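You operate a simulated robot arm through the tools that you are given. There is no shell and no other tool. Be economical: measure what you need, move in short steps, check, and stop when the job is done.

The job below is to be done with a simulated two-armed robot. You get a single attempt, and the scene is never put back.

Task
Take the green can from under the sliding tray, change hands and stand it in the yellow-tab ring.
Fine: it is in the third drawer; slide the tray back and shut the drawer. Set down upright: what you pick out. Where these are worked on the way, their far stop is far enough and under half their travel is too little: sliding tray.

It is judged by the outcome, as a careful person would: the job done as asked, and still so three seconds after it is handed in. It fails if anything else is knocked over, pushed out of place, dropped, spilled or broken.

Robot
Two 7-joint arms with two-finger parallel grippers on one trunk, on a base that drives. Base frame: it is fixed to the floor where the robot stands at the start and does not move with it; the origin is under the middle of the robot, x ahead of it, y to its left, z up. Lengths are in mm, angles in rad, forces in N, time in s.
The left shoulder is at the start at [70, 130, 842], the right one opposite. With the tool pointing down near the work surface each hand reaches from about 200 to 520 mm from the robot's upright axis, wherever it stands, measured 20 degrees to its own side. Places, roughly: ring with the yellow tab [1100, -700, 900]; sliding tray [700, 500, 700]; third chest drawer [900, 100, 600]. Payload 1.57 kg a hand.
The tool frame of a hand sits at the grasp point between the pads (the TCP): z along the fingers, y along the line on which they close. The tips reach 30 mm beyond it. The gripper opens to 80 mm. The fingers are 17 mm wide and 12 mm thick; the gripper's body (40 by 82 mm) begins 80 mm behind the TCP.
Orientation is that of the tool frame in the base frame, as a unit quaternion [w, x, y, z]. With the fingers straight down and closing along the base's y, the tool's x points along the base's -x, its y along +y and its z along -z.

Tools
- The arms move only by the tool arm_command. It takes "left_deltas", "right_deltas" or both (then of equal length, played together; a hand with none holds still); each is a list of rows, each an object of numbers (a shift or turn left out is 0, a gripper value left out holds the last): "rx", "ry", "rz": the turn, a rotation vector about the tool's x, y, z in rad; "dx", "dy", "dz": the shift along the tool's x, y, z in cm; "grip": the gripper command, from -1 (fully open) to 1 (shut), values between in proportion. In form: [{"rx": .., "ry": .., "rz": .., "dx": .., "dy": .., "dz": .., "grip": ..}, ...]. A call has 1 to 10 rows; each row shifts and turns the commanded pose from where the row before left it, along the tool's axes as they then stand. Each row takes 0.2 s and may step no farther than 50 mm and 0.15 rad from the row before; otherwise, or with a gripper value out of range, the whole call is refused. Where a pose cannot be reached the arm comes as near as it can. A force on the tool above 50 N (or 10 N above the force at the start of the call, whichever is more), or a blocked arm, ends the call early, and 0.2 s more pass. Each finger travels about 108 mm/s and halts on what it meets, pressing with about 21 N; the grip force reading is that of the motor and also rises with nothing between the fingers. The clock runs only during rows and for 0.2 s after the last one: add rows that do not move to give the fingers time. The reply holds the time, the measured pose of the TCP, the force on the tool along the base axes, the opening and the grip force, in the units named above and with some noise, with the torque about the TCP (base axes, N m) and any sound that the robot's microphone picked up.
- Cameras (640 x 400 px; columns grow to the right, rows downward): "scene" is now at [133.8, -1.6, 1089.2]; the picture's right is [-0.15, -0.99, 0.00], its down [-0.50, 0.07, -0.86] and it looks along [0.85, -0.13, -0.51] (base axes); focal length 255 px, centre (320, 200). "left" rides on the left gripper at [72, 7, -122] in its tool frame; the picture's right is [-0.09, 1.00, 0.00], its down [-0.84, -0.08, -0.54] and it looks along [-0.54, -0.05, 0.84] (tool axes); focal length 238 px, centre (320, 200). "right" rides on the right gripper at [72, -7, -122] in its tool frame; the picture's right is [0.09, 1.00, 0.00], its down [-0.84, 0.08, -0.54] and it looks along [-0.54, 0.05, 0.84] (tool axes); focal length 238 px, centre (320, 200). There is no depth. A picture from a camera that has moved, and an enlarged one, comes with that camera's place and axes in the base frame and with its lens. The place of the scene camera against the robot may be out by one fixed shift of up to 25 mm in any direction.
- grab_frame(camera): a new picture of that camera. It takes no simulated time.
- raise_lower(by): slides the trunk up (or, below 0, down) by that many mm; the arms and the scene camera ride with it, the base frame stays. It gives what a move gives, with no picture.
- roll_base(legs): drives the robot by 1 to 6 legs, each [ahead, left, turn to the left] in mm, mm and rad, along the robot's own axes; the way and the turn of a leg run together, so that a leg with both is an arc; at most 1500 mm and 3.142 rad a leg. The arms and the cameras ride along, it lands a little off, and it stops where it bumps. It gives what a move gives.
- aim_head(pan, tilt): turns the head with the scene camera to pan (to the left, within 1.501 rad either way) and tilt (down, from -0.506 to 1.204), counted from straight ahead of the robot. It gives what a move gives.
- close_up(camera, box): a new picture of the part [left, top, right, bottom] of that camera's present view, enlarged. It takes no simulated time.
- close_job(): hands the job in; it is judged then, once.

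Work in short steps. Places have to be worked out from the pictures, the camera data and where the tool is seen: move nearer, look again, correct. Check each grasp and each placing, and mend what went wrong. You have 120 turns and 108 pictures in all, those below and enlarged ones among them. Open the grippers and draw the arms clear of the work before you hand the job in, unless the task says otherwise; then end with one line.

The tools are called after ">>>" as name(argument=value, ...) on one line, values as JSON. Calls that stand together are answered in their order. arm_command: Moves the arms, as the interface text tells. Its arguments: {"type":"object","properties":{"left_deltas":{"type":"array"},"right_deltas":{"type":"array"}},"required":[]} The other tools are called the same way: raise_lower (by) slides the trunk up or down; roll_base (legs) drives the base; aim_head (pan, tilt) turns the head that bears the scene camera; grab_frame (camera) takes a picture; close_up (camera, box) takes an enlarged picture of a part of a camera's view; close_job () hands the job in.

At the start:

```text
clock: 0.0
left_ee_pos: [388.8, 177.6, 880.7]
left_ee_rot: [0.0, 0.0, 1.0, 0.0]
left_ft_force: [0.4, 0.0, 0.5]
left_ft_torque: [-0.01, 0.03, 0.02]
left_opening: 80.0
left_grasp_force: 0.1
right_ee_pos: [327.9, -151.0, 916.1]
right_ee_rot: [0.0, -0.001, 1.0, 0.001]
right_ft_force: [0.6, 0.0, 0.1]
right_ft_torque: [0.01, -0.02, -0.02]
right_opening: 80.0
right_grasp_force: 0.0
trunk travel left (down, up): [-479.0, 461.0]
robot x, y, heading: [1.0, 2.2, 0.002]
head pan, tilt: [-0.148, 0.531]
```

scene: 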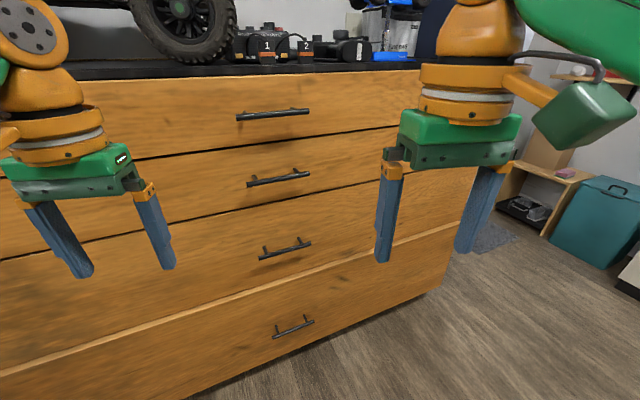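
right: 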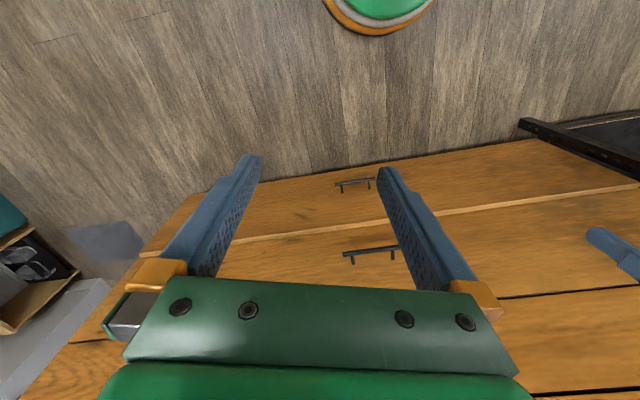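
left: 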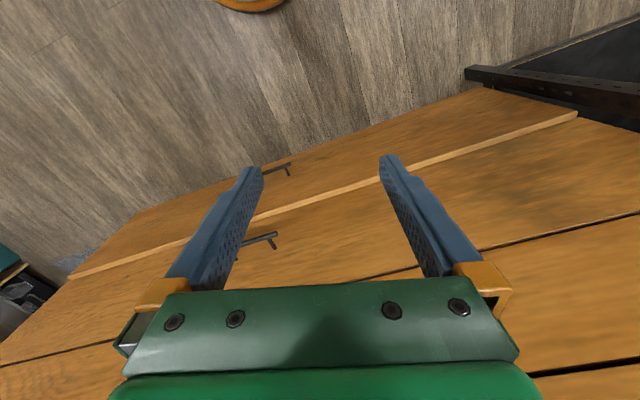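

The picture shows a chest with four drawers, turned relative to me, with handles in view. I look left and right to find the rest of the chest, the handles and the ring.

>>> aim_head(pan=0.5, tilt=0.5)

>>> grab_frame(camera="scene")

>>> aim_head(pan=-0.5, tilt=0.2)

>>> grab_frame(camera="scene")

```text
clock: 1.0
left_ee_pos: [387.2, 178.5, 880.2]
left_ee_rot: [-0.001, 0.001, 1.0, 0.0]
left_ft_force: [0.1, -0.8, 0.4]
left_ft_torque: [-0.01, 0.01, 0.0]
left_opening: 80.2
left_grasp_force: 0.1
right_ee_pos: [327.8, -151.8, 916.4]
right_ee_rot: [0.001, -0.001, 1.0, 0.001]
right_ft_force: [-0.3, 0.6, 0.0]
right_ft_torque: [0.02, -0.03, 0.01]
right_opening: 80.1
right_grasp_force: 0.1
trunk travel left (down, up): [-479.0, 461.0]
robot x, y, heading: [-2.9, 0.7, -0.001]
head pan, tilt: [0.499, 0.499]
```

```text
104 pictures are left
camera scene: at [124.5, 55.2, 1092.1], right [0.48, -0.88, 0.0], down [-0.42, -0.23, -0.88], along [0.77, 0.42, -0.48], focal length 255 px, centre (320, 200)
```

scene: 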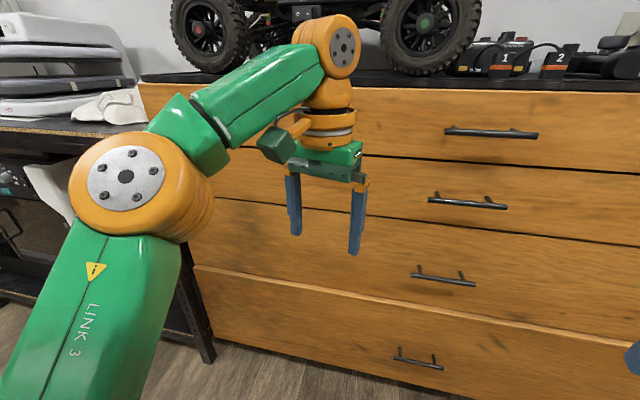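

```text
clock: 2.3
left_ee_pos: [387.5, 179.4, 881.1]
left_ee_rot: [0.0, 0.0, 1.0, -0.001]
left_ft_force: [-0.3, -0.2, 1.5]
left_ft_torque: [-0.01, 0.0, 0.01]
left_opening: 80.2
left_grasp_force: 0.0
right_ee_pos: [327.5, -153.2, 916.5]
right_ee_rot: [0.0, 0.0, 1.0, -0.001]
right_ft_force: [-0.5, 0.0, -0.2]
right_ft_torque: [0.02, -0.02, -0.02]
right_opening: 79.7
right_grasp_force: 0.1
trunk travel left (down, up): [-479.0, 461.0]
robot x, y, heading: [-2.1, -0.5, 0.001]
head pan, tilt: [-0.499, 0.201]
```

```text
103 pictures are left
camera scene: at [126.4, -32.8, 1119.8], right [-0.48, -0.88, 0.0], down [-0.18, 0.1, -0.98], along [0.86, -0.47, -0.2], focal length 255 px, centre (320, 200)
```

scene: 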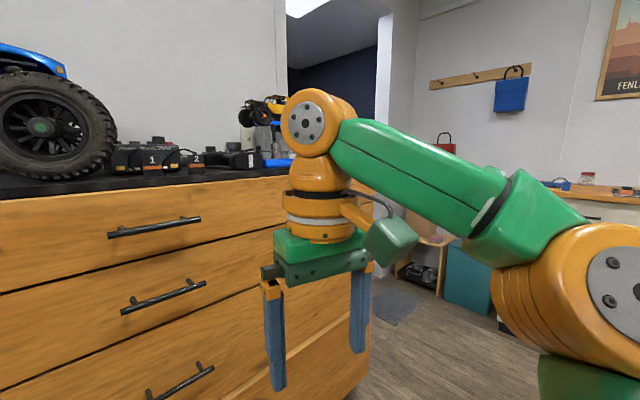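

Triangulating the handles, drawer 1's is near (613, 10, 993) and drawer 3's near (615, 10, 670). The chest front is turned about 0.185 rad. I back off, square up to the chest and look again.

>>> roll_base(legs=[[-300, 0, 0], [0, 0, 0.185]])

>>> aim_head(pan=0.0, tilt=0.45)

>>> grab_frame(camera="scene")

>>> aim_head(pan=-0.8, tilt=0.25)

>>> grab_frame(camera="scene")

```text
clock: 5.1
left_ee_pos: [48.2, 247.1, 880.4]
left_ee_rot: [0.0, -0.093, 0.996, 0.0]
left_ft_force: [0.2, 0.3, -0.4]
left_ft_torque: [0.02, 0.0, 0.01]
left_opening: 79.9
left_grasp_force: 0.0
right_ee_pos: [50.6, -89.3, 916.0]
right_ee_rot: [0.0, -0.094, 0.996, 0.0]
right_ft_force: [-0.1, -0.2, -0.8]
right_ft_torque: [0.03, -0.03, -0.02]
right_opening: 79.6
right_grasp_force: 0.0
trunk travel left (down, up): [-479.0, 461.0]
robot x, y, heading: [-296.1, 1.1, 0.186]
head pan, tilt: [-0.499, 0.201]
```

```text
clock: 6.0
left_ee_pos: [47.6, 248.0, 881.0]
left_ee_rot: [0.0, -0.094, 0.996, 0.0]
left_ft_force: [-0.1, 0.5, -0.6]
left_ft_torque: [0.02, -0.03, -0.01]
left_opening: 80.1
left_grasp_force: 0.0
right_ee_pos: [51.1, -88.2, 916.0]
right_ee_rot: [0.002, -0.093, 0.996, 0.0]
right_ft_force: [-0.2, -0.1, 0.1]
right_ft_torque: [0.0, -0.02, 0.01]
right_opening: 80.0
right_grasp_force: 0.1
trunk travel left (down, up): [-479.0, 461.0]
robot x, y, heading: [-298.0, -0.5, 0.186]
head pan, tilt: [0.0, 0.45]
```

```text
102 pictures are left
camera scene: at [-165.9, 38.0, 1096.6], right [0.18, -0.98, 0.0], down [-0.43, -0.08, -0.9], along [0.88, 0.17, -0.43], focal length 255 px, centre (320, 200)
```

scene: 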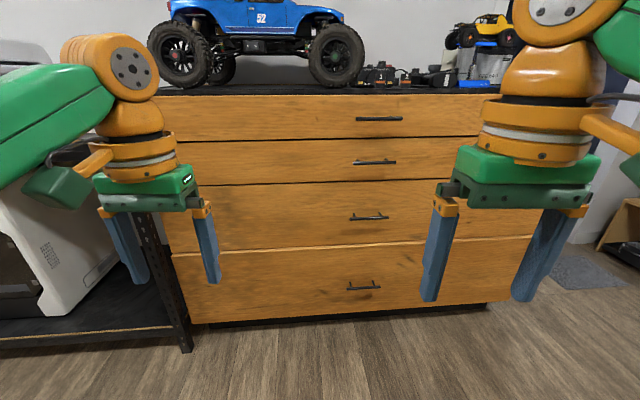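

```text
clock: 7.1
left_ee_pos: [48.7, 248.0, 880.0]
left_ee_rot: [0.0, -0.093, 0.996, 0.001]
left_ft_force: [0.0, 0.1, 0.9]
left_ft_torque: [0.0, 0.0, 0.0]
left_opening: 80.0
left_grasp_force: 0.0
right_ee_pos: [50.3, -88.1, 917.6]
right_ee_rot: [0.0, -0.093, 0.996, 0.0]
right_ft_force: [0.4, -0.7, 0.4]
right_ft_torque: [-0.03, -0.02, 0.01]
right_opening: 80.0
right_grasp_force: 0.1
trunk travel left (down, up): [-479.0, 461.0]
robot x, y, heading: [-297.7, 1.5, 0.185]
head pan, tilt: [-0.799, 0.25]
```

```text
101 pictures are left
camera scene: at [-179.8, -32.6, 1115.2], right [-0.57, -0.82, 0.0], down [-0.2, 0.14, -0.97], along [0.79, -0.56, -0.25], focal length 255 px, centre (320, 200)
```

scene: 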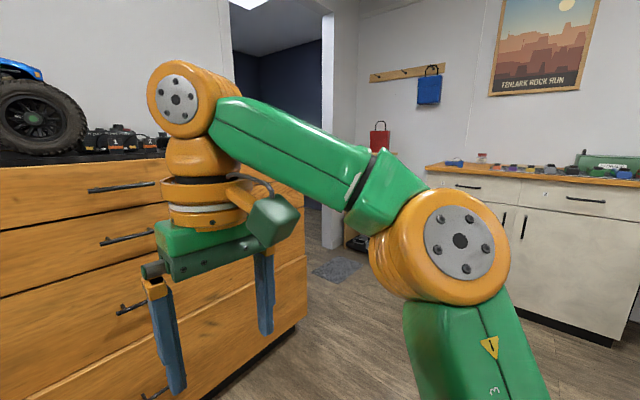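

The chest seems still a little skewed to me. I enlarge the handle area to measure its angle.

>>> aim_head(pan=0.0, tilt=0.45)

>>> close_up(camera="scene", box=[160, 80, 480, 340])

```text
clock: 8.3
left_ee_pos: [49.6, 245.8, 880.4]
left_ee_rot: [0.001, -0.093, 0.996, -0.001]
left_ft_force: [0.0, 0.0, -0.4]
left_ft_torque: [-0.02, -0.03, 0.02]
left_opening: 80.0
left_grasp_force: 0.0
right_ee_pos: [49.6, -88.9, 917.5]
right_ee_rot: [0.0, -0.094, 0.996, -0.001]
right_ft_force: [0.1, -0.3, 0.1]
right_ft_torque: [0.01, -0.02, 0.05]
right_opening: 80.0
right_grasp_force: 0.0
trunk travel left (down, up): [-479.0, 461.0]
robot x, y, heading: [-299.9, 2.9, 0.188]
head pan, tilt: [0.0, 0.45]
```

```text
1.54 times, centred on (320, 210) of scene
camera zoom: at [-165.9, 38.0, 1096.6], right [0.18, -0.98, 0.0], down [-0.43, -0.08, -0.9], along [0.88, 0.17, -0.44], focal length 392 px, centre (320, 185)
```

zoom: 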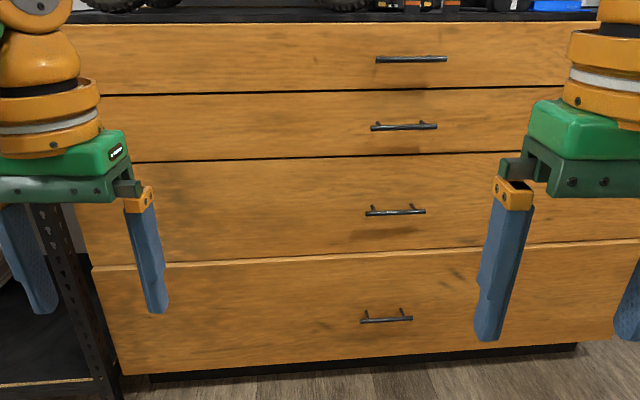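

The chest's normal is at heading about 0.25, and the third handle is near (612, 10, 670). I square up and sidestep a little, then bring the right hand forward and down while starting to turn it so that it points at the handle.

>>> roll_base(legs=[[0, -60, 0.063]])

>>> arm_command(right_deltas=[{"dx": -2.4, "dz": 4.1}, {"dx": -2.4, "dz": 4.1}, {"dx": -2.4, "dz": 4.1}, {"dx": -2.4, "dz": 4.1}, {"dx": -2.4, "dz": 4.1}, {"dx": -2.4, "dz": 4.1}, {"rx": -0.0864, "ry": -0.0864, "rz": 0.0864}, {"rx": -0.0864, "ry": -0.0864, "rz": 0.0864}, {"rx": -0.0864, "ry": -0.0864, "rz": 0.0864}, {"rx": -0.0864, "ry": -0.0864, "rz": 0.0864}])

>>> arm_command(right_deltas=[{"rx": -0.0864, "ry": -0.0864, "rz": 0.0864}, {"rx": -0.0864, "ry": -0.0864, "rz": 0.0864}, {"rx": -0.0864, "ry": -0.0864, "rz": 0.0864}, {"rx": -0.0864, "ry": -0.0864, "rz": 0.0864}, {"rx": -0.0864, "ry": -0.0864, "rz": 0.0864}, {"rx": -0.0864, "ry": -0.0864, "rz": 0.0864}, {"rx": -0.0864, "ry": -0.0864, "rz": 0.0864}, {"rx": -0.0864, "ry": -0.0864, "rz": 0.0864}, {"rx": -0.0864, "ry": -0.0864, "rz": 0.0864}, {"rx": -0.0864, "ry": -0.0864, "rz": 0.0864}])

>>> grab_frame(camera="scene")

>>> grab_frame(camera="right")

```text
clock: 9.2
left_ee_pos: [46.6, 209.5, 880.6]
left_ee_rot: [0.0, -0.125, 0.992, 0.0]
left_ft_force: [-0.7, -1.2, -0.4]
left_ft_torque: [0.0, -0.03, 0.0]
left_opening: 80.4
left_grasp_force: 0.0
right_ee_pos: [66.6, -125.5, 915.8]
right_ee_rot: [0.001, -0.125, 0.992, -0.001]
right_ft_force: [0.3, -0.2, -0.2]
right_ft_torque: [-0.01, -0.02, -0.01]
right_opening: 80.1
right_grasp_force: 0.0
trunk travel left (down, up): [-479.0, 461.0]
robot x, y, heading: [-286.8, -58.4, 0.249]
head pan, tilt: [0.0, 0.45]
```

```text
clock: 11.4
left_ee_pos: [46.0, 209.9, 880.8]
left_ee_rot: [0.001, -0.125, 0.992, 0.0]
left_ft_force: [-0.2, -0.5, -0.1]
left_ft_torque: [0.01, 0.03, -0.01]
left_opening: 80.1
left_grasp_force: 0.1
right_ee_pos: [208.4, -89.0, 670.5]
right_ee_rot: [0.149, 0.05, 0.969, 0.191]
right_ft_force: [-0.3, 0.5, -0.2]
right_ft_torque: [0.03, -0.02, -0.03]
right_opening: 80.1
right_grasp_force: 0.1
trunk travel left (down, up): [-479.0, 461.0]
robot x, y, heading: [-290.2, -60.3, 0.25]
head pan, tilt: [0.0, 0.45]
```

```text
clock: 13.6
left_ee_pos: [45.1, 209.9, 880.6]
left_ee_rot: [0.0, -0.126, 0.992, 0.001]
left_ft_force: [0.1, 0.5, 0.2]
left_ft_torque: [-0.02, 0.0, 0.02]
left_opening: 79.6
left_grasp_force: 0.0
right_ee_pos: [208.4, -89.5, 670.2]
right_ee_rot: [0.435, 0.434, 0.557, 0.558]
right_ft_force: [-0.3, -1.4, 0.3]
right_ft_torque: [-0.01, 0.0, 0.02]
right_opening: 79.9
right_grasp_force: 0.0
trunk travel left (down, up): [-479.0, 461.0]
robot x, y, heading: [-289.6, -60.3, 0.252]
head pan, tilt: [0.0, 0.45]
```

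```text
99 pictures are left
camera scene: at [-155.0, -11.4, 1096.6], right [0.25, -0.97, 0.0], down [-0.42, -0.11, -0.9], along [0.87, 0.22, -0.44], focal length 255 px, centre (320, 200)
```

scene: 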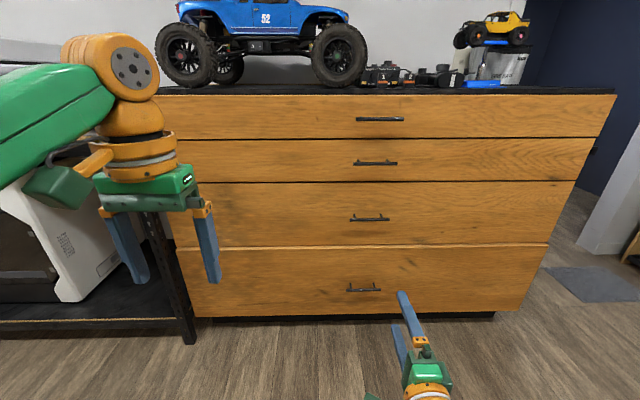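

```text
98 pictures are left
camera right: at [71.0, -50.0, 664.2], right [-0.03, 0.09, 1.0], down [-0.32, -0.94, 0.08], along [0.95, -0.32, 0.05], focal length 238 px, centre (320, 200)
```

right: 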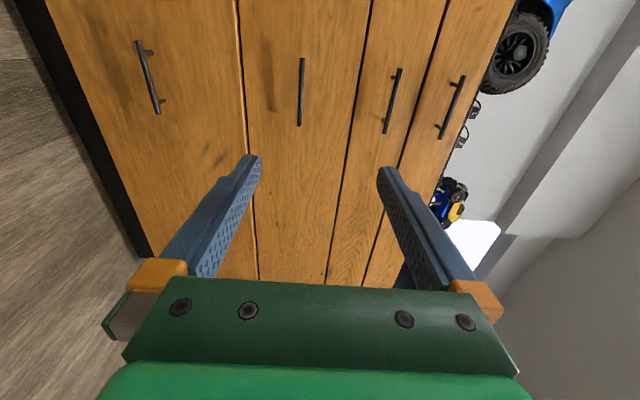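

The hand points squarely at the chest. Hand and scene views together put the third handle near (657, 5, 632). I lower the hand, shift it slightly right, drive nearer and look.

>>> arm_command(right_deltas=[{"dx": -2.0, "dy": -3.8}, {}])

>>> roll_base(legs=[[310, 0, 0]])

>>> grab_frame(camera="right")

>>> aim_head(pan=-0.2, tilt=0.8)

>>> grab_frame(camera="scene")

```text
clock: 14.2
left_ee_pos: [44.2, 209.8, 879.8]
left_ee_rot: [0.001, -0.125, 0.992, 0.0]
left_ft_force: [0.2, -0.1, -1.4]
left_ft_torque: [-0.01, 0.01, 0.0]
left_opening: 80.2
left_grasp_force: 0.0
right_ee_pos: [212.8, -109.3, 632.9]
right_ee_rot: [0.434, 0.434, 0.558, 0.559]
right_ft_force: [-0.2, -0.6, 0.1]
right_ft_torque: [-0.02, 0.02, 0.0]
right_opening: 80.0
right_grasp_force: 0.0
trunk travel left (down, up): [-479.0, 461.0]
robot x, y, heading: [-287.4, -57.4, 0.253]
head pan, tilt: [0.0, 0.45]
```

```text
clock: 16.3
left_ee_pos: [345.9, 287.1, 880.1]
left_ee_rot: [0.0, -0.125, 0.992, -0.001]
left_ft_force: [-0.4, -1.1, 0.4]
left_ft_torque: [0.03, -0.01, 0.01]
left_opening: 80.0
left_grasp_force: 0.0
right_ee_pos: [513.5, -31.4, 632.2]
right_ee_rot: [0.434, 0.434, 0.558, 0.559]
right_ft_force: [-0.4, 0.6, 0.0]
right_ft_torque: [0.02, -0.02, -0.02]
right_opening: 80.0
right_grasp_force: 0.0
trunk travel left (down, up): [-479.0, 461.0]
robot x, y, heading: [11.7, 17.7, 0.246]
head pan, tilt: [0.0, 0.45]
```

```text
97 pictures are left
camera right: at [376.8, 7.6, 626.2], right [-0.02, 0.09, 1.0], down [-0.32, -0.95, 0.08], along [0.95, -0.31, 0.05], focal length 238 px, centre (320, 200)
```

right: 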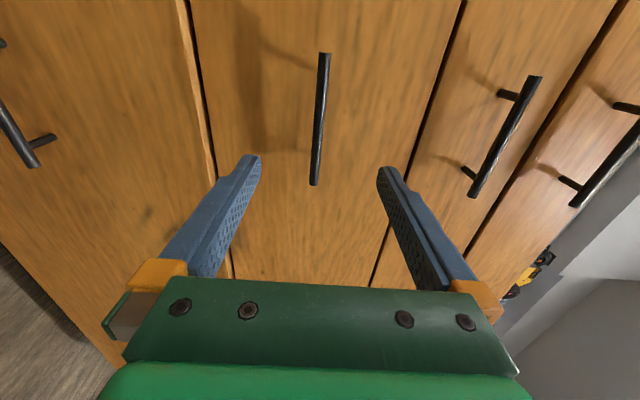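

```text
clock: 17.1
left_ee_pos: [346.3, 287.9, 880.6]
left_ee_rot: [0.0, -0.125, 0.992, 0.0]
left_ft_force: [0.0, 0.2, -0.9]
left_ft_torque: [0.01, 0.02, 0.01]
left_opening: 80.0
left_grasp_force: 0.0
right_ee_pos: [514.1, -31.0, 633.0]
right_ee_rot: [0.434, 0.432, 0.558, 0.559]
right_ft_force: [-0.7, -0.5, -0.5]
right_ft_torque: [-0.01, -0.01, 0.0]
right_opening: 79.7
right_grasp_force: 0.0
trunk travel left (down, up): [-479.0, 461.0]
robot x, y, heading: [15.4, 17.5, 0.254]
head pan, tilt: [-0.201, 0.799]
```

```text
96 pictures are left
camera scene: at [137.2, 46.5, 1066.2], right [0.05, -1.0, 0.0], down [-0.72, -0.04, -0.7], along [0.7, 0.04, -0.72], focal length 255 px, centre (320, 200)
```

scene: 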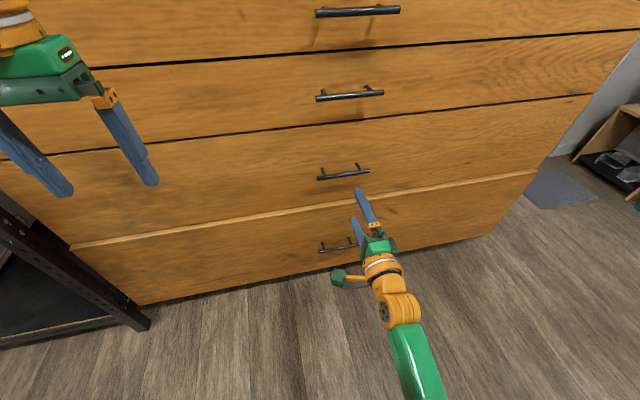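

The handle is centred between the fingers, about 140 mm ahead of the TCP. I drive 95 mm and look again.

>>> roll_base(legs=[[95, 0, 0]])

>>> grab_frame(camera="right")

```text
clock: 18.3
left_ee_pos: [437.6, 309.5, 880.9]
left_ee_rot: [-0.001, -0.125, 0.992, 0.0]
left_ft_force: [0.3, 0.2, -0.2]
left_ft_torque: [0.0, 0.03, -0.03]
left_opening: 80.2
left_grasp_force: 0.0
right_ee_pos: [605.5, -9.1, 633.0]
right_ee_rot: [0.433, 0.434, 0.559, 0.559]
right_ft_force: [-0.2, -0.3, 0.1]
right_ft_torque: [0.01, -0.02, 0.01]
right_opening: 80.1
right_grasp_force: 0.1
trunk travel left (down, up): [-479.0, 461.0]
robot x, y, heading: [105.3, 37.5, 0.252]
head pan, tilt: [-0.201, 0.799]
```

```text
95 pictures are left
camera right: at [468.5, 31.0, 626.1], right [-0.02, 0.09, 1.0], down [-0.32, -0.94, 0.08], along [0.95, -0.31, 0.05], focal length 238 px, centre (320, 200)
```

right: 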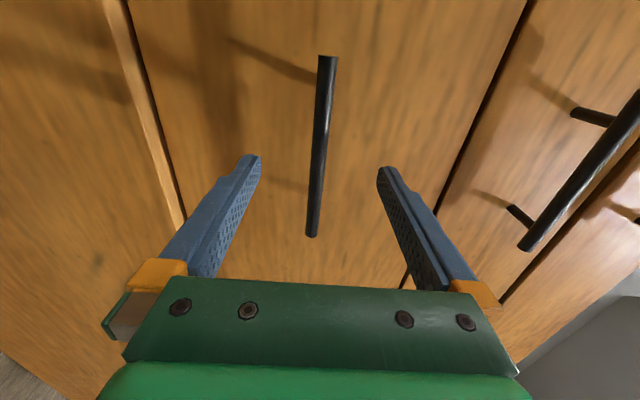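

Apparent growth of the handle says it is about 85 mm ahead. I drive 50 mm more and check.

>>> roll_base(legs=[[50, 0, 0]])

>>> grab_frame(camera="right")

```text
clock: 19.3
left_ee_pos: [486.1, 322.1, 879.8]
left_ee_rot: [-0.001, -0.125, 0.992, 0.001]
left_ft_force: [0.5, -0.3, 0.4]
left_ft_torque: [0.02, 0.02, -0.03]
left_opening: 79.9
left_grasp_force: 0.1
right_ee_pos: [651.9, 4.0, 631.4]
right_ee_rot: [0.434, 0.434, 0.558, 0.558]
right_ft_force: [-0.9, -0.3, 0.1]
right_ft_torque: [0.01, 0.01, -0.01]
right_opening: 80.0
right_grasp_force: 0.1
trunk travel left (down, up): [-479.0, 461.0]
robot x, y, heading: [154.1, 53.5, 0.249]
head pan, tilt: [-0.201, 0.799]
stopped in leg 1: the force on the tool passed its limit at 142 N (the readings are from after the stop); the commanded pose is now the measured one
```

```text
94 pictures are left
camera right: at [514.9, 42.9, 625.7], right [-0.02, 0.09, 1.0], down [-0.32, -0.94, 0.08], along [0.95, -0.32, 0.05], focal length 238 px, centre (320, 200)
```

right: 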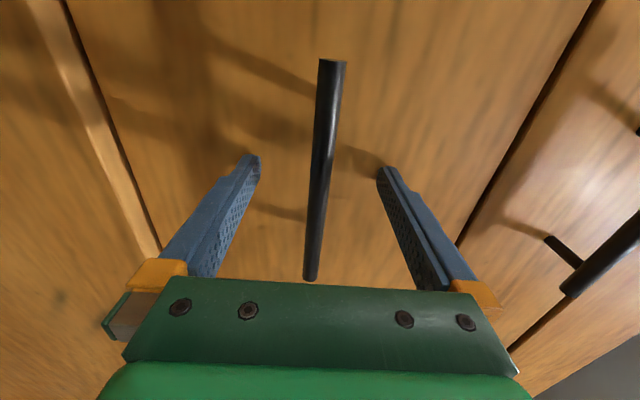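

The fingertips have touched the drawer front, and the view geometry puts the bar right at the TCP. I back off 5 mm and close on it.

>>> arm_command(right_deltas=[{"dz": -0.5}, {"grip": 1}, {}, {}, {}])

>>> grab_frame(camera="right")

```text
clock: 20.5
left_ee_pos: [486.8, 322.1, 880.3]
left_ee_rot: [0.0, -0.125, 0.992, 0.0]
left_ft_force: [-0.2, -0.7, 0.4]
left_ft_torque: [0.01, -0.01, 0.01]
left_opening: 80.0
left_grasp_force: 0.0
right_ee_pos: [648.2, 1.8, 631.7]
right_ee_rot: [0.434, 0.434, 0.559, 0.558]
right_ft_force: [-4.2, -0.1, -5.8]
right_ft_torque: [0.01, 0.0, -0.09]
right_opening: 11.8
right_grasp_force: 28.4
trunk travel left (down, up): [-479.0, 461.0]
robot x, y, heading: [154.5, 50.3, 0.245]
head pan, tilt: [-0.201, 0.799]
```

```text
93 pictures are left
camera right: at [510.2, 41.5, 625.1], right [-0.02, 0.09, 1.0], down [-0.32, -0.94, 0.08], along [0.95, -0.32, 0.05], focal length 238 px, centre (320, 200)
```

right: 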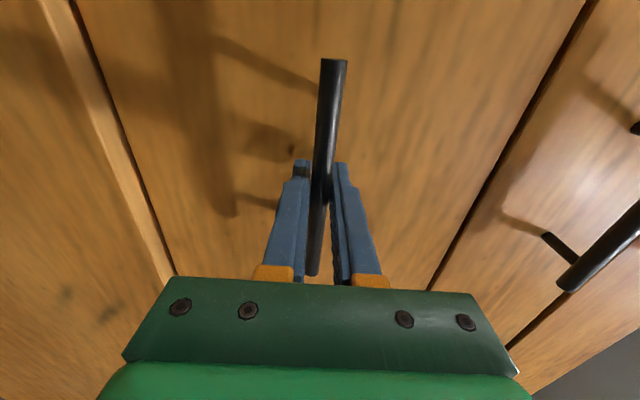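

The bar is held (12 mm opening). I drive straight back gently to draw the drawer.

>>> roll_base(legs=[[-150, 0, 0]])

>>> grab_frame(camera="scene")

```text
clock: 21.9
left_ee_pos: [340.7, 281.9, 881.1]
left_ee_rot: [0.0, -0.124, 0.992, 0.002]
left_ft_force: [0.3, 0.2, 0.0]
left_ft_torque: [0.01, -0.01, 0.03]
left_opening: 80.0
left_grasp_force: 0.0
right_ee_pos: [502.0, -37.8, 630.9]
right_ee_rot: [0.433, 0.436, 0.556, 0.56]
right_ft_force: [7.0, -19.9, -1.4]
right_ft_torque: [-0.15, -0.08, -0.52]
right_opening: 11.8
right_grasp_force: 29.0
trunk travel left (down, up): [-479.0, 461.0]
robot x, y, heading: [12.3, 16.1, 0.247]
head pan, tilt: [-0.201, 0.799]
```

```text
92 pictures are left
camera scene: at [133.0, 40.0, 1066.0], right [0.05, -1.0, -0.01], down [-0.72, -0.03, -0.7], along [0.69, 0.04, -0.72], focal length 255 px, centre (320, 200)
```

scene: 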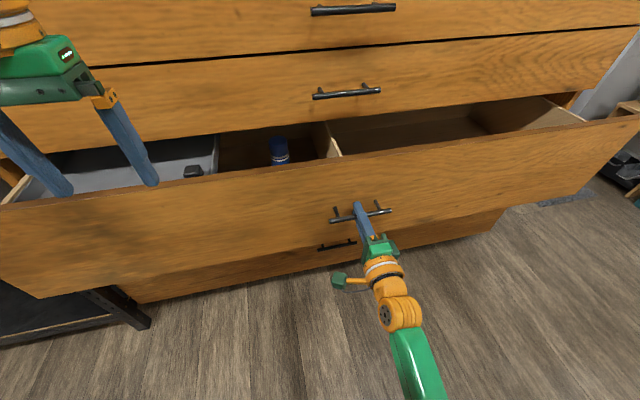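

The drawer slides well: the left compartment has a grey tray and a blue bottle is beside it. There is a small sideways load, so I correct rightwards a little while pulling on.

>>> roll_base(legs=[[-130, -6, 0]])

>>> grab_frame(camera="scene")

```text
clock: 23.2
left_ee_pos: [216.3, 247.6, 878.9]
left_ee_rot: [-0.001, -0.125, 0.992, 0.001]
left_ft_force: [-0.1, -0.2, 0.1]
left_ft_torque: [-0.02, 0.0, 0.02]
left_opening: 79.7
left_grasp_force: 0.0
right_ee_pos: [376.8, -72.7, 629.5]
right_ee_rot: [0.434, 0.434, 0.559, 0.558]
right_ft_force: [2.8, 1.2, -8.6]
right_ft_torque: [0.04, -0.03, 0.09]
right_opening: 11.9
right_grasp_force: 29.3
trunk travel left (down, up): [-479.0, 461.0]
robot x, y, heading: [-118.7, -21.9, 0.248]
head pan, tilt: [-0.201, 0.799]
```

```text
91 pictures are left
camera scene: at [7.5, 6.4, 1065.9], right [0.05, -1.0, 0.0], down [-0.72, -0.04, -0.7], along [0.69, 0.03, -0.72], focal length 255 px, centre (320, 200)
```

scene: 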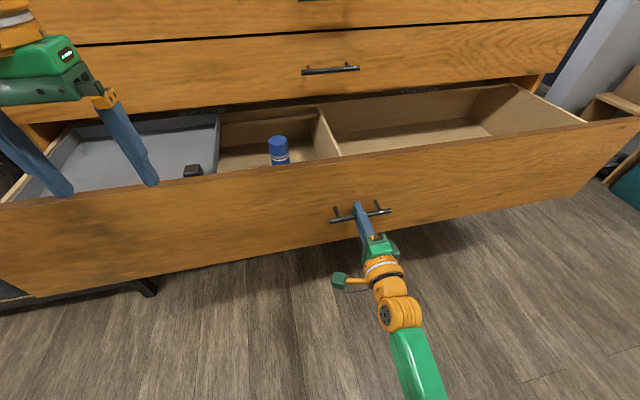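

The drawer is about 280 mm out. I enlarge the view to see how far it's open and what the tray runs on.

>>> close_up(camera="scene", box=[0, 60, 360, 285])

```text
1.78 times, centred on (180, 172) of scene
camera zoom: at [7.5, 6.4, 1065.9], right [0.05, -1.0, 0.0], down [-0.72, -0.04, -0.7], along [0.69, 0.03, -0.72], focal length 453 px, centre (569, 249)
```

zoom: 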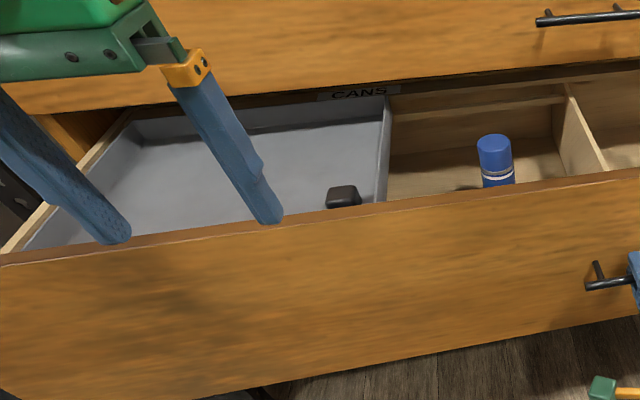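

The rear panel with a "CANS" label is visible, so it's nearly fully out. I pull a bit further to see whether it's at its stop.

>>> roll_base(legs=[[-50, -1, 0]])

>>> grab_frame(camera="scene")

```text
clock: 24.1
left_ee_pos: [168.4, 234.2, 880.0]
left_ee_rot: [-0.001, -0.125, 0.992, 0.001]
left_ft_force: [-0.4, 0.7, -0.3]
left_ft_torque: [0.02, -0.03, 0.02]
left_opening: 79.9
left_grasp_force: 0.1
right_ee_pos: [328.9, -87.4, 631.5]
right_ee_rot: [0.433, 0.434, 0.558, 0.558]
right_ft_force: [2.4, 0.6, -7.8]
right_ft_torque: [0.04, -0.05, -0.57]
right_opening: 11.6
right_grasp_force: 29.2
trunk travel left (down, up): [-479.0, 461.0]
robot x, y, heading: [-166.4, -34.9, 0.246]
head pan, tilt: [-0.201, 0.799]
```

```text
89 pictures are left
camera scene: at [-40.1, -6.9, 1065.9], right [0.05, -1.0, 0.0], down [-0.72, -0.04, -0.7], along [0.69, 0.03, -0.72], focal length 255 px, centre (320, 200)
```

scene: 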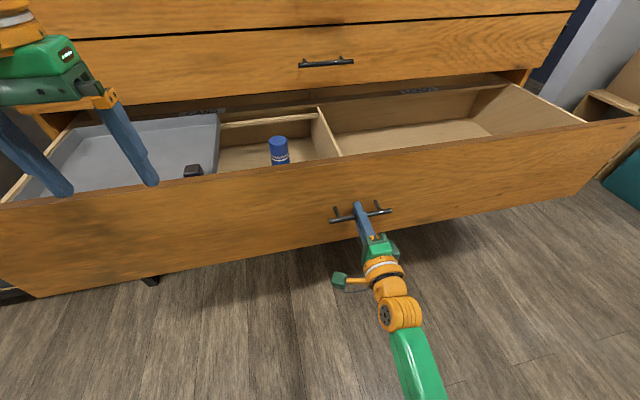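

The drawer is open about 330 mm, enough room inside. I release the handle, retract the hand, raise the trunk and back away slightly to view inside.

>>> arm_command(right_deltas=[{"grip": -1}, {}, {}, {"dz": -4}, {"dz": -4}])

>>> roll_base(legs=[[-60, 0, 0], [0, 200, 0]])

>>> raise_lower(by=300)

>>> aim_head(pan=0.1, tilt=1.0)

>>> grab_frame(camera="scene")

```text
clock: 25.3
left_ee_pos: [166.6, 234.0, 880.4]
left_ee_rot: [0.0, -0.126, 0.992, 0.001]
left_ft_force: [-0.2, 0.6, 0.3]
left_ft_torque: [0.0, -0.03, 0.0]
left_opening: 80.1
left_grasp_force: 0.0
right_ee_pos: [250.1, -106.6, 632.8]
right_ee_rot: [0.435, 0.434, 0.557, 0.559]
right_ft_force: [0.5, -0.1, -0.2]
right_ft_torque: [0.02, -0.01, 0.01]
right_opening: 79.9
right_grasp_force: 0.1
trunk travel left (down, up): [-479.0, 461.0]
robot x, y, heading: [-168.5, -33.9, 0.251]
head pan, tilt: [-0.201, 0.799]
```

```text
clock: 27.5
left_ee_pos: [58.3, 411.4, 879.8]
left_ee_rot: [0.001, -0.126, 0.992, 0.001]
left_ft_force: [0.0, 0.4, 0.3]
left_ft_torque: [0.0, 0.01, -0.02]
left_opening: 79.8
left_grasp_force: 0.1
right_ee_pos: [144.0, 71.4, 633.8]
right_ee_rot: [0.434, 0.433, 0.558, 0.559]
right_ft_force: [-0.6, -1.0, -0.7]
right_ft_torque: [-0.03, 0.01, 0.01]
right_opening: 79.8
right_grasp_force: 0.1
trunk travel left (down, up): [-479.0, 461.0]
robot x, y, heading: [-270.5, 139.4, 0.251]
head pan, tilt: [-0.201, 0.799]
```

```text
clock: 30.5
left_ee_pos: [58.9, 410.8, 1180.1]
left_ee_rot: [0.0, -0.125, 0.992, 0.001]
left_ft_force: [-0.9, -0.4, 0.2]
left_ft_torque: [0.04, -0.03, 0.03]
left_opening: 80.2
left_grasp_force: 0.0
right_ee_pos: [143.9, 71.4, 931.8]
right_ee_rot: [0.434, 0.434, 0.557, 0.56]
right_ft_force: [-0.2, 0.6, 0.1]
right_ft_torque: [0.03, 0.0, 0.02]
right_opening: 80.0
right_grasp_force: 0.0
trunk travel left (down, up): [-779.0, 161.0]
robot x, y, heading: [-275.4, 142.4, 0.248]
head pan, tilt: [-0.201, 0.799]
```

```text
clock: 31.3
left_ee_pos: [59.1, 411.2, 1181.6]
left_ee_rot: [0.0, -0.124, 0.992, 0.001]
left_ft_force: [-0.3, 1.1, 0.3]
left_ft_torque: [0.0, 0.0, 0.03]
left_opening: 80.0
left_grasp_force: 0.0
right_ee_pos: [143.0, 70.0, 932.2]
right_ee_rot: [0.434, 0.434, 0.558, 0.559]
right_ft_force: [-0.2, -0.4, -0.4]
right_ft_torque: [-0.01, 0.0, -0.01]
right_opening: 80.1
right_grasp_force: 0.1
trunk travel left (down, up): [-779.0, 161.0]
robot x, y, heading: [-275.0, 142.9, 0.249]
head pan, tilt: [0.099, 1.0]
```

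```text
88 pictures are left
camera scene: at [-164.7, 190.0, 1351.1], right [0.34, -0.94, 0.0], down [-0.79, -0.29, -0.54], along [0.51, 0.18, -0.84], focal length 255 px, centre (320, 200)
```

scene: 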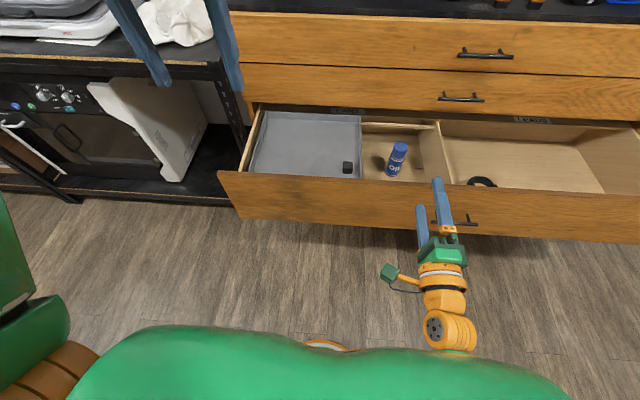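

I enlarge the left compartment.

>>> close_up(camera="scene", box=[220, 90, 480, 250])

```text
2.46 times, centred on (350, 170) of scene
camera zoom: at [-164.7, 190.0, 1351.1], right [0.34, -0.94, 0.0], down [-0.79, -0.29, -0.54], along [0.51, 0.18, -0.84], focal length 627 px, centre (246, 274)
```

zoom: 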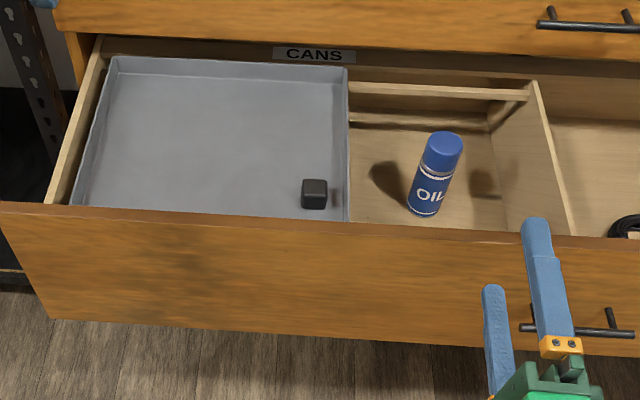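

The tray carries a small black knob-like block at its near right corner, and a blue oil can stands in the gap. I need heights, so I drive in and look from the left wrist camera above the drawer.

>>> roll_base(legs=[[180, 60, 0]])

>>> grab_frame(camera="left")

>>> grab_frame(camera="scene")

```text
clock: 32.8
left_ee_pos: [214.7, 511.5, 1181.3]
left_ee_rot: [0.001, -0.125, 0.992, 0.001]
left_ft_force: [0.9, 0.2, -0.3]
left_ft_torque: [0.0, 0.01, -0.01]
left_opening: 80.2
left_grasp_force: 0.2
right_ee_pos: [299.1, 172.4, 933.7]
right_ee_rot: [0.435, 0.433, 0.558, 0.559]
right_ft_force: [-0.6, -0.5, 0.6]
right_ft_torque: [0.06, 0.01, 0.03]
right_opening: 79.9
right_grasp_force: 0.0
trunk travel left (down, up): [-779.0, 161.0]
robot x, y, heading: [-116.6, 245.1, 0.249]
head pan, tilt: [0.099, 1.0]
```

```text
86 pictures are left
camera left: at [143.5, 499.7, 1302.7], right [-0.16, 0.99, 0.0], down [0.83, 0.13, 0.54], along [0.54, 0.09, -0.84], focal length 238 px, centre (320, 200)
```

left: 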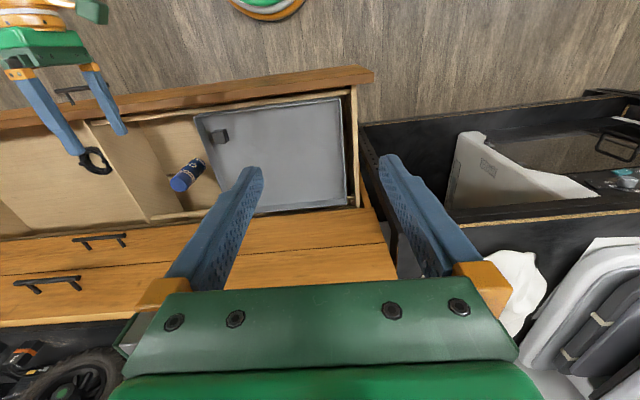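

```text
85 pictures are left
camera scene: at [-9.8, 290.5, 1351.3], right [0.34, -0.94, 0.0], down [-0.79, -0.29, -0.54], along [0.51, 0.19, -0.84], focal length 255 px, centre (320, 200)
```

scene: 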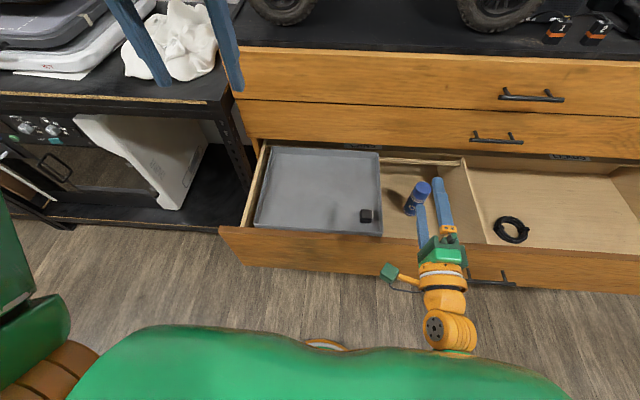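

Triangulated: tray rim z≈743, tray about 340 wide × 290 deep, knob near (360, 293, 740), blue can top z≈692 (tray should clear it), floor z≈545. The tray should slide right, towards the divider. I turn the right hand tool-down again and raise it.

>>> arm_command(right_deltas=[{"rx": 0.0864, "ry": 0.0864, "rz": -0.0864}, {"rx": 0.0864, "ry": 0.0864, "rz": -0.0864}, {"rx": 0.0864, "ry": 0.0864, "rz": -0.0864}, {"rx": 0.0864, "ry": 0.0864, "rz": -0.0864}, {"rx": 0.0864, "ry": 0.0864, "rz": -0.0864}, {"rx": 0.0864, "ry": 0.0864, "rz": -0.0864}, {"rx": 0.0864, "ry": 0.0864, "rz": -0.0864}, {"rx": 0.0864, "ry": 0.0864, "rz": -0.0864}, {"rx": 0.0864, "ry": 0.0864, "rz": -0.0864}, {"rx": 0.0864, "ry": 0.0864, "rz": -0.0864}])

>>> arm_command(right_deltas=[{"rx": 0.0864, "ry": 0.0864, "rz": -0.0864}, {"rx": 0.0864, "ry": 0.0864, "rz": -0.0864}, {"rx": 0.0864, "ry": 0.0864, "rz": -0.0864}, {"rx": 0.0864, "ry": 0.0864, "rz": -0.0864}, {"dz": -4}, {"dz": -4}, {"dz": -4}, {"dz": -3, "grip": 1}, {}, {}])

>>> raise_lower(by=-150)

>>> roll_base(legs=[[100, -85, 0]])

>>> grab_frame(camera="right")

```text
clock: 35.0
left_ee_pos: [217.0, 513.1, 1180.3]
left_ee_rot: [0.0, -0.125, 0.992, 0.0]
left_ft_force: [0.3, 0.5, 0.5]
left_ft_torque: [0.01, -0.01, -0.01]
left_opening: 80.1
left_grasp_force: 0.0
right_ee_pos: [301.3, 173.4, 932.6]
right_ee_rot: [0.148, 0.049, 0.97, 0.189]
right_ft_force: [0.4, 0.3, 0.7]
right_ft_torque: [0.01, -0.01, -0.03]
right_opening: 80.0
right_grasp_force: 0.1
trunk travel left (down, up): [-779.0, 161.0]
robot x, y, heading: [-118.8, 240.4, 0.248]
head pan, tilt: [0.099, 1.0]
```

```text
clock: 37.2
left_ee_pos: [217.0, 512.7, 1180.0]
left_ee_rot: [0.0, -0.125, 0.992, 0.001]
left_ft_force: [0.6, 0.6, 0.8]
left_ft_torque: [0.03, 0.01, -0.03]
left_opening: 80.0
left_grasp_force: 0.1
right_ee_pos: [300.1, 175.0, 1082.3]
right_ee_rot: [0.001, -0.125, 0.992, 0.0]
right_ft_force: [-0.9, 0.4, -0.4]
right_ft_torque: [0.01, 0.02, -0.02]
right_opening: 0.1
right_grasp_force: 20.7
trunk travel left (down, up): [-779.0, 161.0]
robot x, y, heading: [-118.0, 244.4, 0.249]
head pan, tilt: [0.099, 1.0]
```

```text
clock: 39.0
left_ee_pos: [217.4, 513.1, 1031.1]
left_ee_rot: [0.0, -0.125, 0.992, 0.001]
left_ft_force: [0.1, 0.2, 0.0]
left_ft_torque: [0.01, 0.04, 0.0]
left_opening: 80.1
left_grasp_force: 0.1
right_ee_pos: [300.8, 173.4, 931.9]
right_ee_rot: [0.0, -0.125, 0.992, -0.002]
right_ft_force: [-0.1, -1.5, 0.3]
right_ft_torque: [0.0, -0.01, 0.03]
right_opening: 0.3
right_grasp_force: 21.5
trunk travel left (down, up): [-629.0, 311.0]
robot x, y, heading: [-114.9, 242.3, 0.25]
head pan, tilt: [0.099, 1.0]
```

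```text
clock: 40.3
left_ee_pos: [333.6, 456.7, 1030.7]
left_ee_rot: [0.001, -0.125, 0.992, 0.0]
left_ft_force: [0.0, 0.4, -0.1]
left_ft_torque: [-0.01, -0.01, -0.02]
left_opening: 80.2
left_grasp_force: 0.0
right_ee_pos: [418.2, 117.2, 932.1]
right_ee_rot: [0.001, -0.125, 0.992, -0.001]
right_ft_force: [0.5, -0.5, -0.3]
right_ft_torque: [0.0, 0.0, 0.02]
right_opening: 0.0
right_grasp_force: 21.0
trunk travel left (down, up): [-629.0, 311.0]
robot x, y, heading: [1.4, 187.6, 0.249]
head pan, tilt: [0.099, 1.0]
```

```text
84 pictures are left
camera right: at [347.7, 93.0, 1055.0], right [-0.34, 0.94, 0.0], down [0.79, 0.28, 0.54], along [0.51, 0.18, -0.84], focal length 238 px, centre (320, 200)
```

right: 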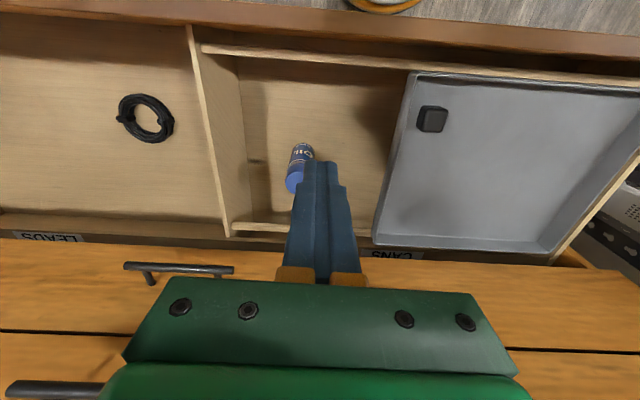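

Cross-checking with both wrist cameras, the scene camera is off; true values are: tray rim z≈700, right wall at t≈130 (left-axis coordinate), knob (376, 277, 695), oil-can top z≈643, divider 280 mm right of the tray. I bring the closed right hand over the tray, inside its right wall, and stop 30 mm above the rim.

>>> arm_command(right_deltas=[{"dy": 4.76, "dx": -1.28}, {"dy": 4.76, "dx": -1.28}, {"dy": 4.76, "dx": -1.28}, {"dy": 4.76, "dx": -1.28}, {"dz": 4.3}, {"dz": 4.3}, {"dz": 4.3}, {"dz": 4.3}, {}])

>>> grab_frame(camera="right")

>>> grab_frame(camera="left")

```text
clock: 42.3
left_ee_pos: [333.4, 457.0, 1031.0]
left_ee_rot: [0.0, -0.125, 0.992, 0.0]
left_ft_force: [-0.8, -0.1, 0.0]
left_ft_torque: [0.01, 0.0, 0.03]
left_opening: 80.0
left_grasp_force: 0.0
right_ee_pos: [417.5, 283.1, 759.0]
right_ee_rot: [0.001, -0.125, 0.992, -0.001]
right_ft_force: [-0.3, -0.4, 0.5]
right_ft_torque: [0.0, 0.03, 0.0]
right_opening: 0.0
right_grasp_force: 21.4
right hand out of reach, approached as far as the arm can: row 4
trunk travel left (down, up): [-629.0, 311.0]
robot x, y, heading: [1.8, 186.9, 0.251]
head pan, tilt: [0.099, 1.0]
```

```text
83 pictures are left
camera right: at [348.0, 259.2, 880.8], right [-0.34, 0.94, 0.0], down [0.79, 0.28, 0.54], along [0.51, 0.18, -0.84], focal length 238 px, centre (320, 200)
```

right: 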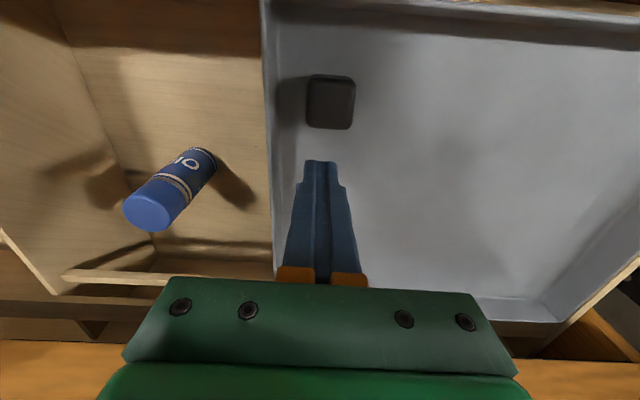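

```text
82 pictures are left
camera left: at [262.8, 444.4, 1152.0], right [-0.16, 0.99, 0.0], down [0.83, 0.13, 0.54], along [0.54, 0.09, -0.84], focal length 238 px, centre (320, 200)
```

left: 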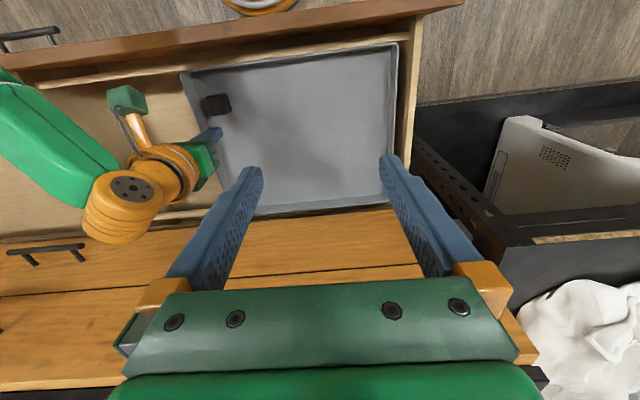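

The hand is 40 mm left of the tray's right wall and clear of the knob. I descend so the tips are about 20 mm below the rim, then start pushing right in small steps.

>>> arm_command(right_deltas=[{"dz": 2.5}, {"dz": 2.4}, {}, {"dy": -1.5}, {"dy": -1.5}, {"dy": -1.5}, {"dy": -1.5}])

>>> grab_frame(camera="right")

```text
clock: 43.9
left_ee_pos: [335.0, 456.1, 1028.9]
left_ee_rot: [0.0, -0.126, 0.992, 0.001]
left_ft_force: [-0.2, -0.2, 0.3]
left_ft_torque: [-0.02, 0.0, 0.01]
left_opening: 79.9
left_grasp_force: 0.2
right_ee_pos: [433.0, 224.2, 709.1]
right_ee_rot: [0.0, -0.124, 0.992, 0.001]
right_ft_force: [0.4, 0.7, 3.8]
right_ft_torque: [0.08, -0.04, 0.05]
right_opening: 0.0
right_grasp_force: 21.2
trunk travel left (down, up): [-629.0, 311.0]
robot x, y, heading: [-0.2, 186.7, 0.249]
head pan, tilt: [0.099, 1.0]
```

```text
81 pictures are left
camera right: at [363.5, 199.9, 832.4], right [-0.34, 0.94, 0.0], down [0.79, 0.28, 0.54], along [0.51, 0.18, -0.84], focal length 238 px, centre (320, 200)
```

right: 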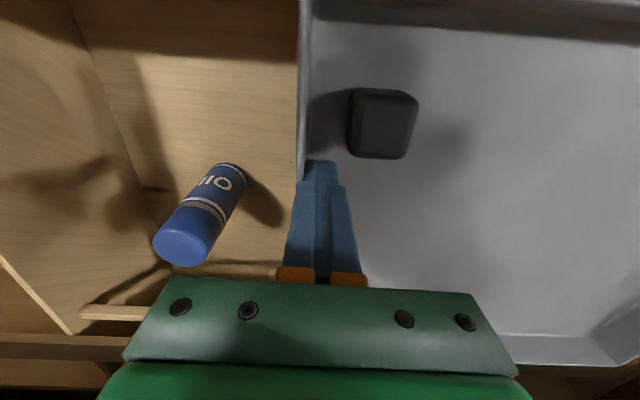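

The wall has moved with the finger (now t≈98) at little force. I push 75 mm more and check clearance over the oil can before going over it.

>>> arm_command(right_deltas=[{"dy": -2.5}, {"dy": -2.5}, {"dy": -2.5}, {}])

>>> grab_frame(camera="right")

>>> grab_frame(camera="left")

```text
clock: 44.9
left_ee_pos: [333.9, 456.6, 1029.9]
left_ee_rot: [0.0, -0.125, 0.992, 0.0]
left_ft_force: [0.3, 0.8, 0.1]
left_ft_torque: [0.01, 0.0, 0.03]
left_opening: 80.3
left_grasp_force: 0.1
right_ee_pos: [450.5, 152.7, 709.2]
right_ee_rot: [0.001, -0.125, 0.992, -0.001]
right_ft_force: [2.3, 0.2, 3.1]
right_ft_torque: [0.01, 0.02, -0.01]
right_opening: 0.0
right_grasp_force: 20.5
trunk travel left (down, up): [-629.0, 311.0]
robot x, y, heading: [0.6, 183.8, 0.252]
head pan, tilt: [0.099, 1.0]
```

```text
80 pictures are left
camera right: at [381.4, 127.4, 832.5], right [-0.34, 0.94, 0.0], down [0.79, 0.28, 0.54], along [0.51, 0.18, -0.84], focal length 238 px, centre (320, 200)
```

right: 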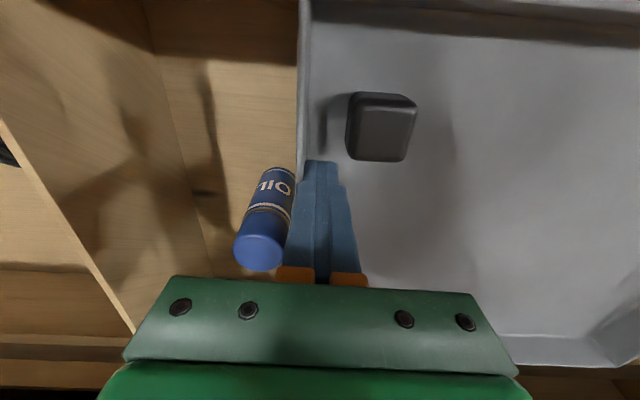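

```text
79 pictures are left
camera left: at [263.0, 444.4, 1151.9], right [-0.16, 0.99, 0.0], down [0.83, 0.13, 0.54], along [0.54, 0.09, -0.84], focal length 238 px, centre (320, 200)
```

left: 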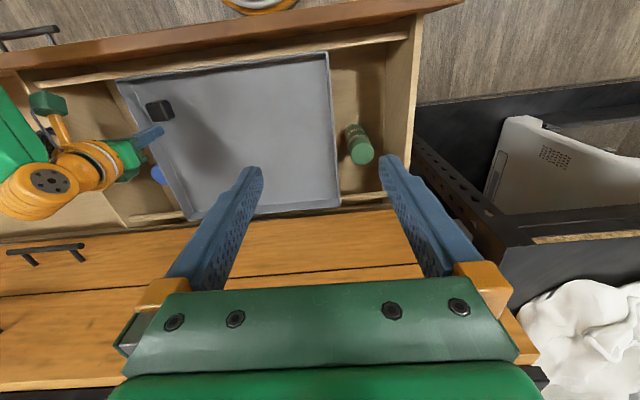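

The green can stands upright at the left, now uncovered. I push on right in small steps, watching whether the oil can is disturbed.

>>> arm_command(right_deltas=[{"dy": -1.5}, {"dy": -1.5}, {}])

>>> grab_frame(camera="right")

```text
clock: 45.7
left_ee_pos: [334.2, 457.5, 1030.2]
left_ee_rot: [-0.001, -0.126, 0.992, 0.0]
left_ft_force: [-0.1, -0.2, -0.2]
left_ft_torque: [-0.01, 0.0, -0.04]
left_opening: 80.0
left_grasp_force: 0.1
right_ee_pos: [458.2, 122.1, 711.0]
right_ee_rot: [0.001, -0.124, 0.992, -0.001]
right_ft_force: [1.3, 0.5, 2.2]
right_ft_torque: [0.06, -0.01, 0.04]
right_opening: 0.0
right_grasp_force: 20.9
trunk travel left (down, up): [-629.0, 311.0]
robot x, y, heading: [2.5, 187.6, 0.249]
head pan, tilt: [0.099, 1.0]
```

```text
78 pictures are left
camera right: at [389.3, 98.5, 832.5], right [-0.34, 0.94, 0.0], down [0.79, 0.28, 0.54], along [0.51, 0.18, -0.84], focal length 238 px, centre (320, 200)
```

right: 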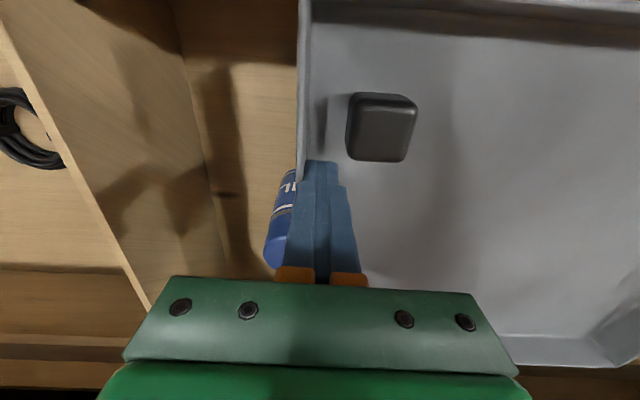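

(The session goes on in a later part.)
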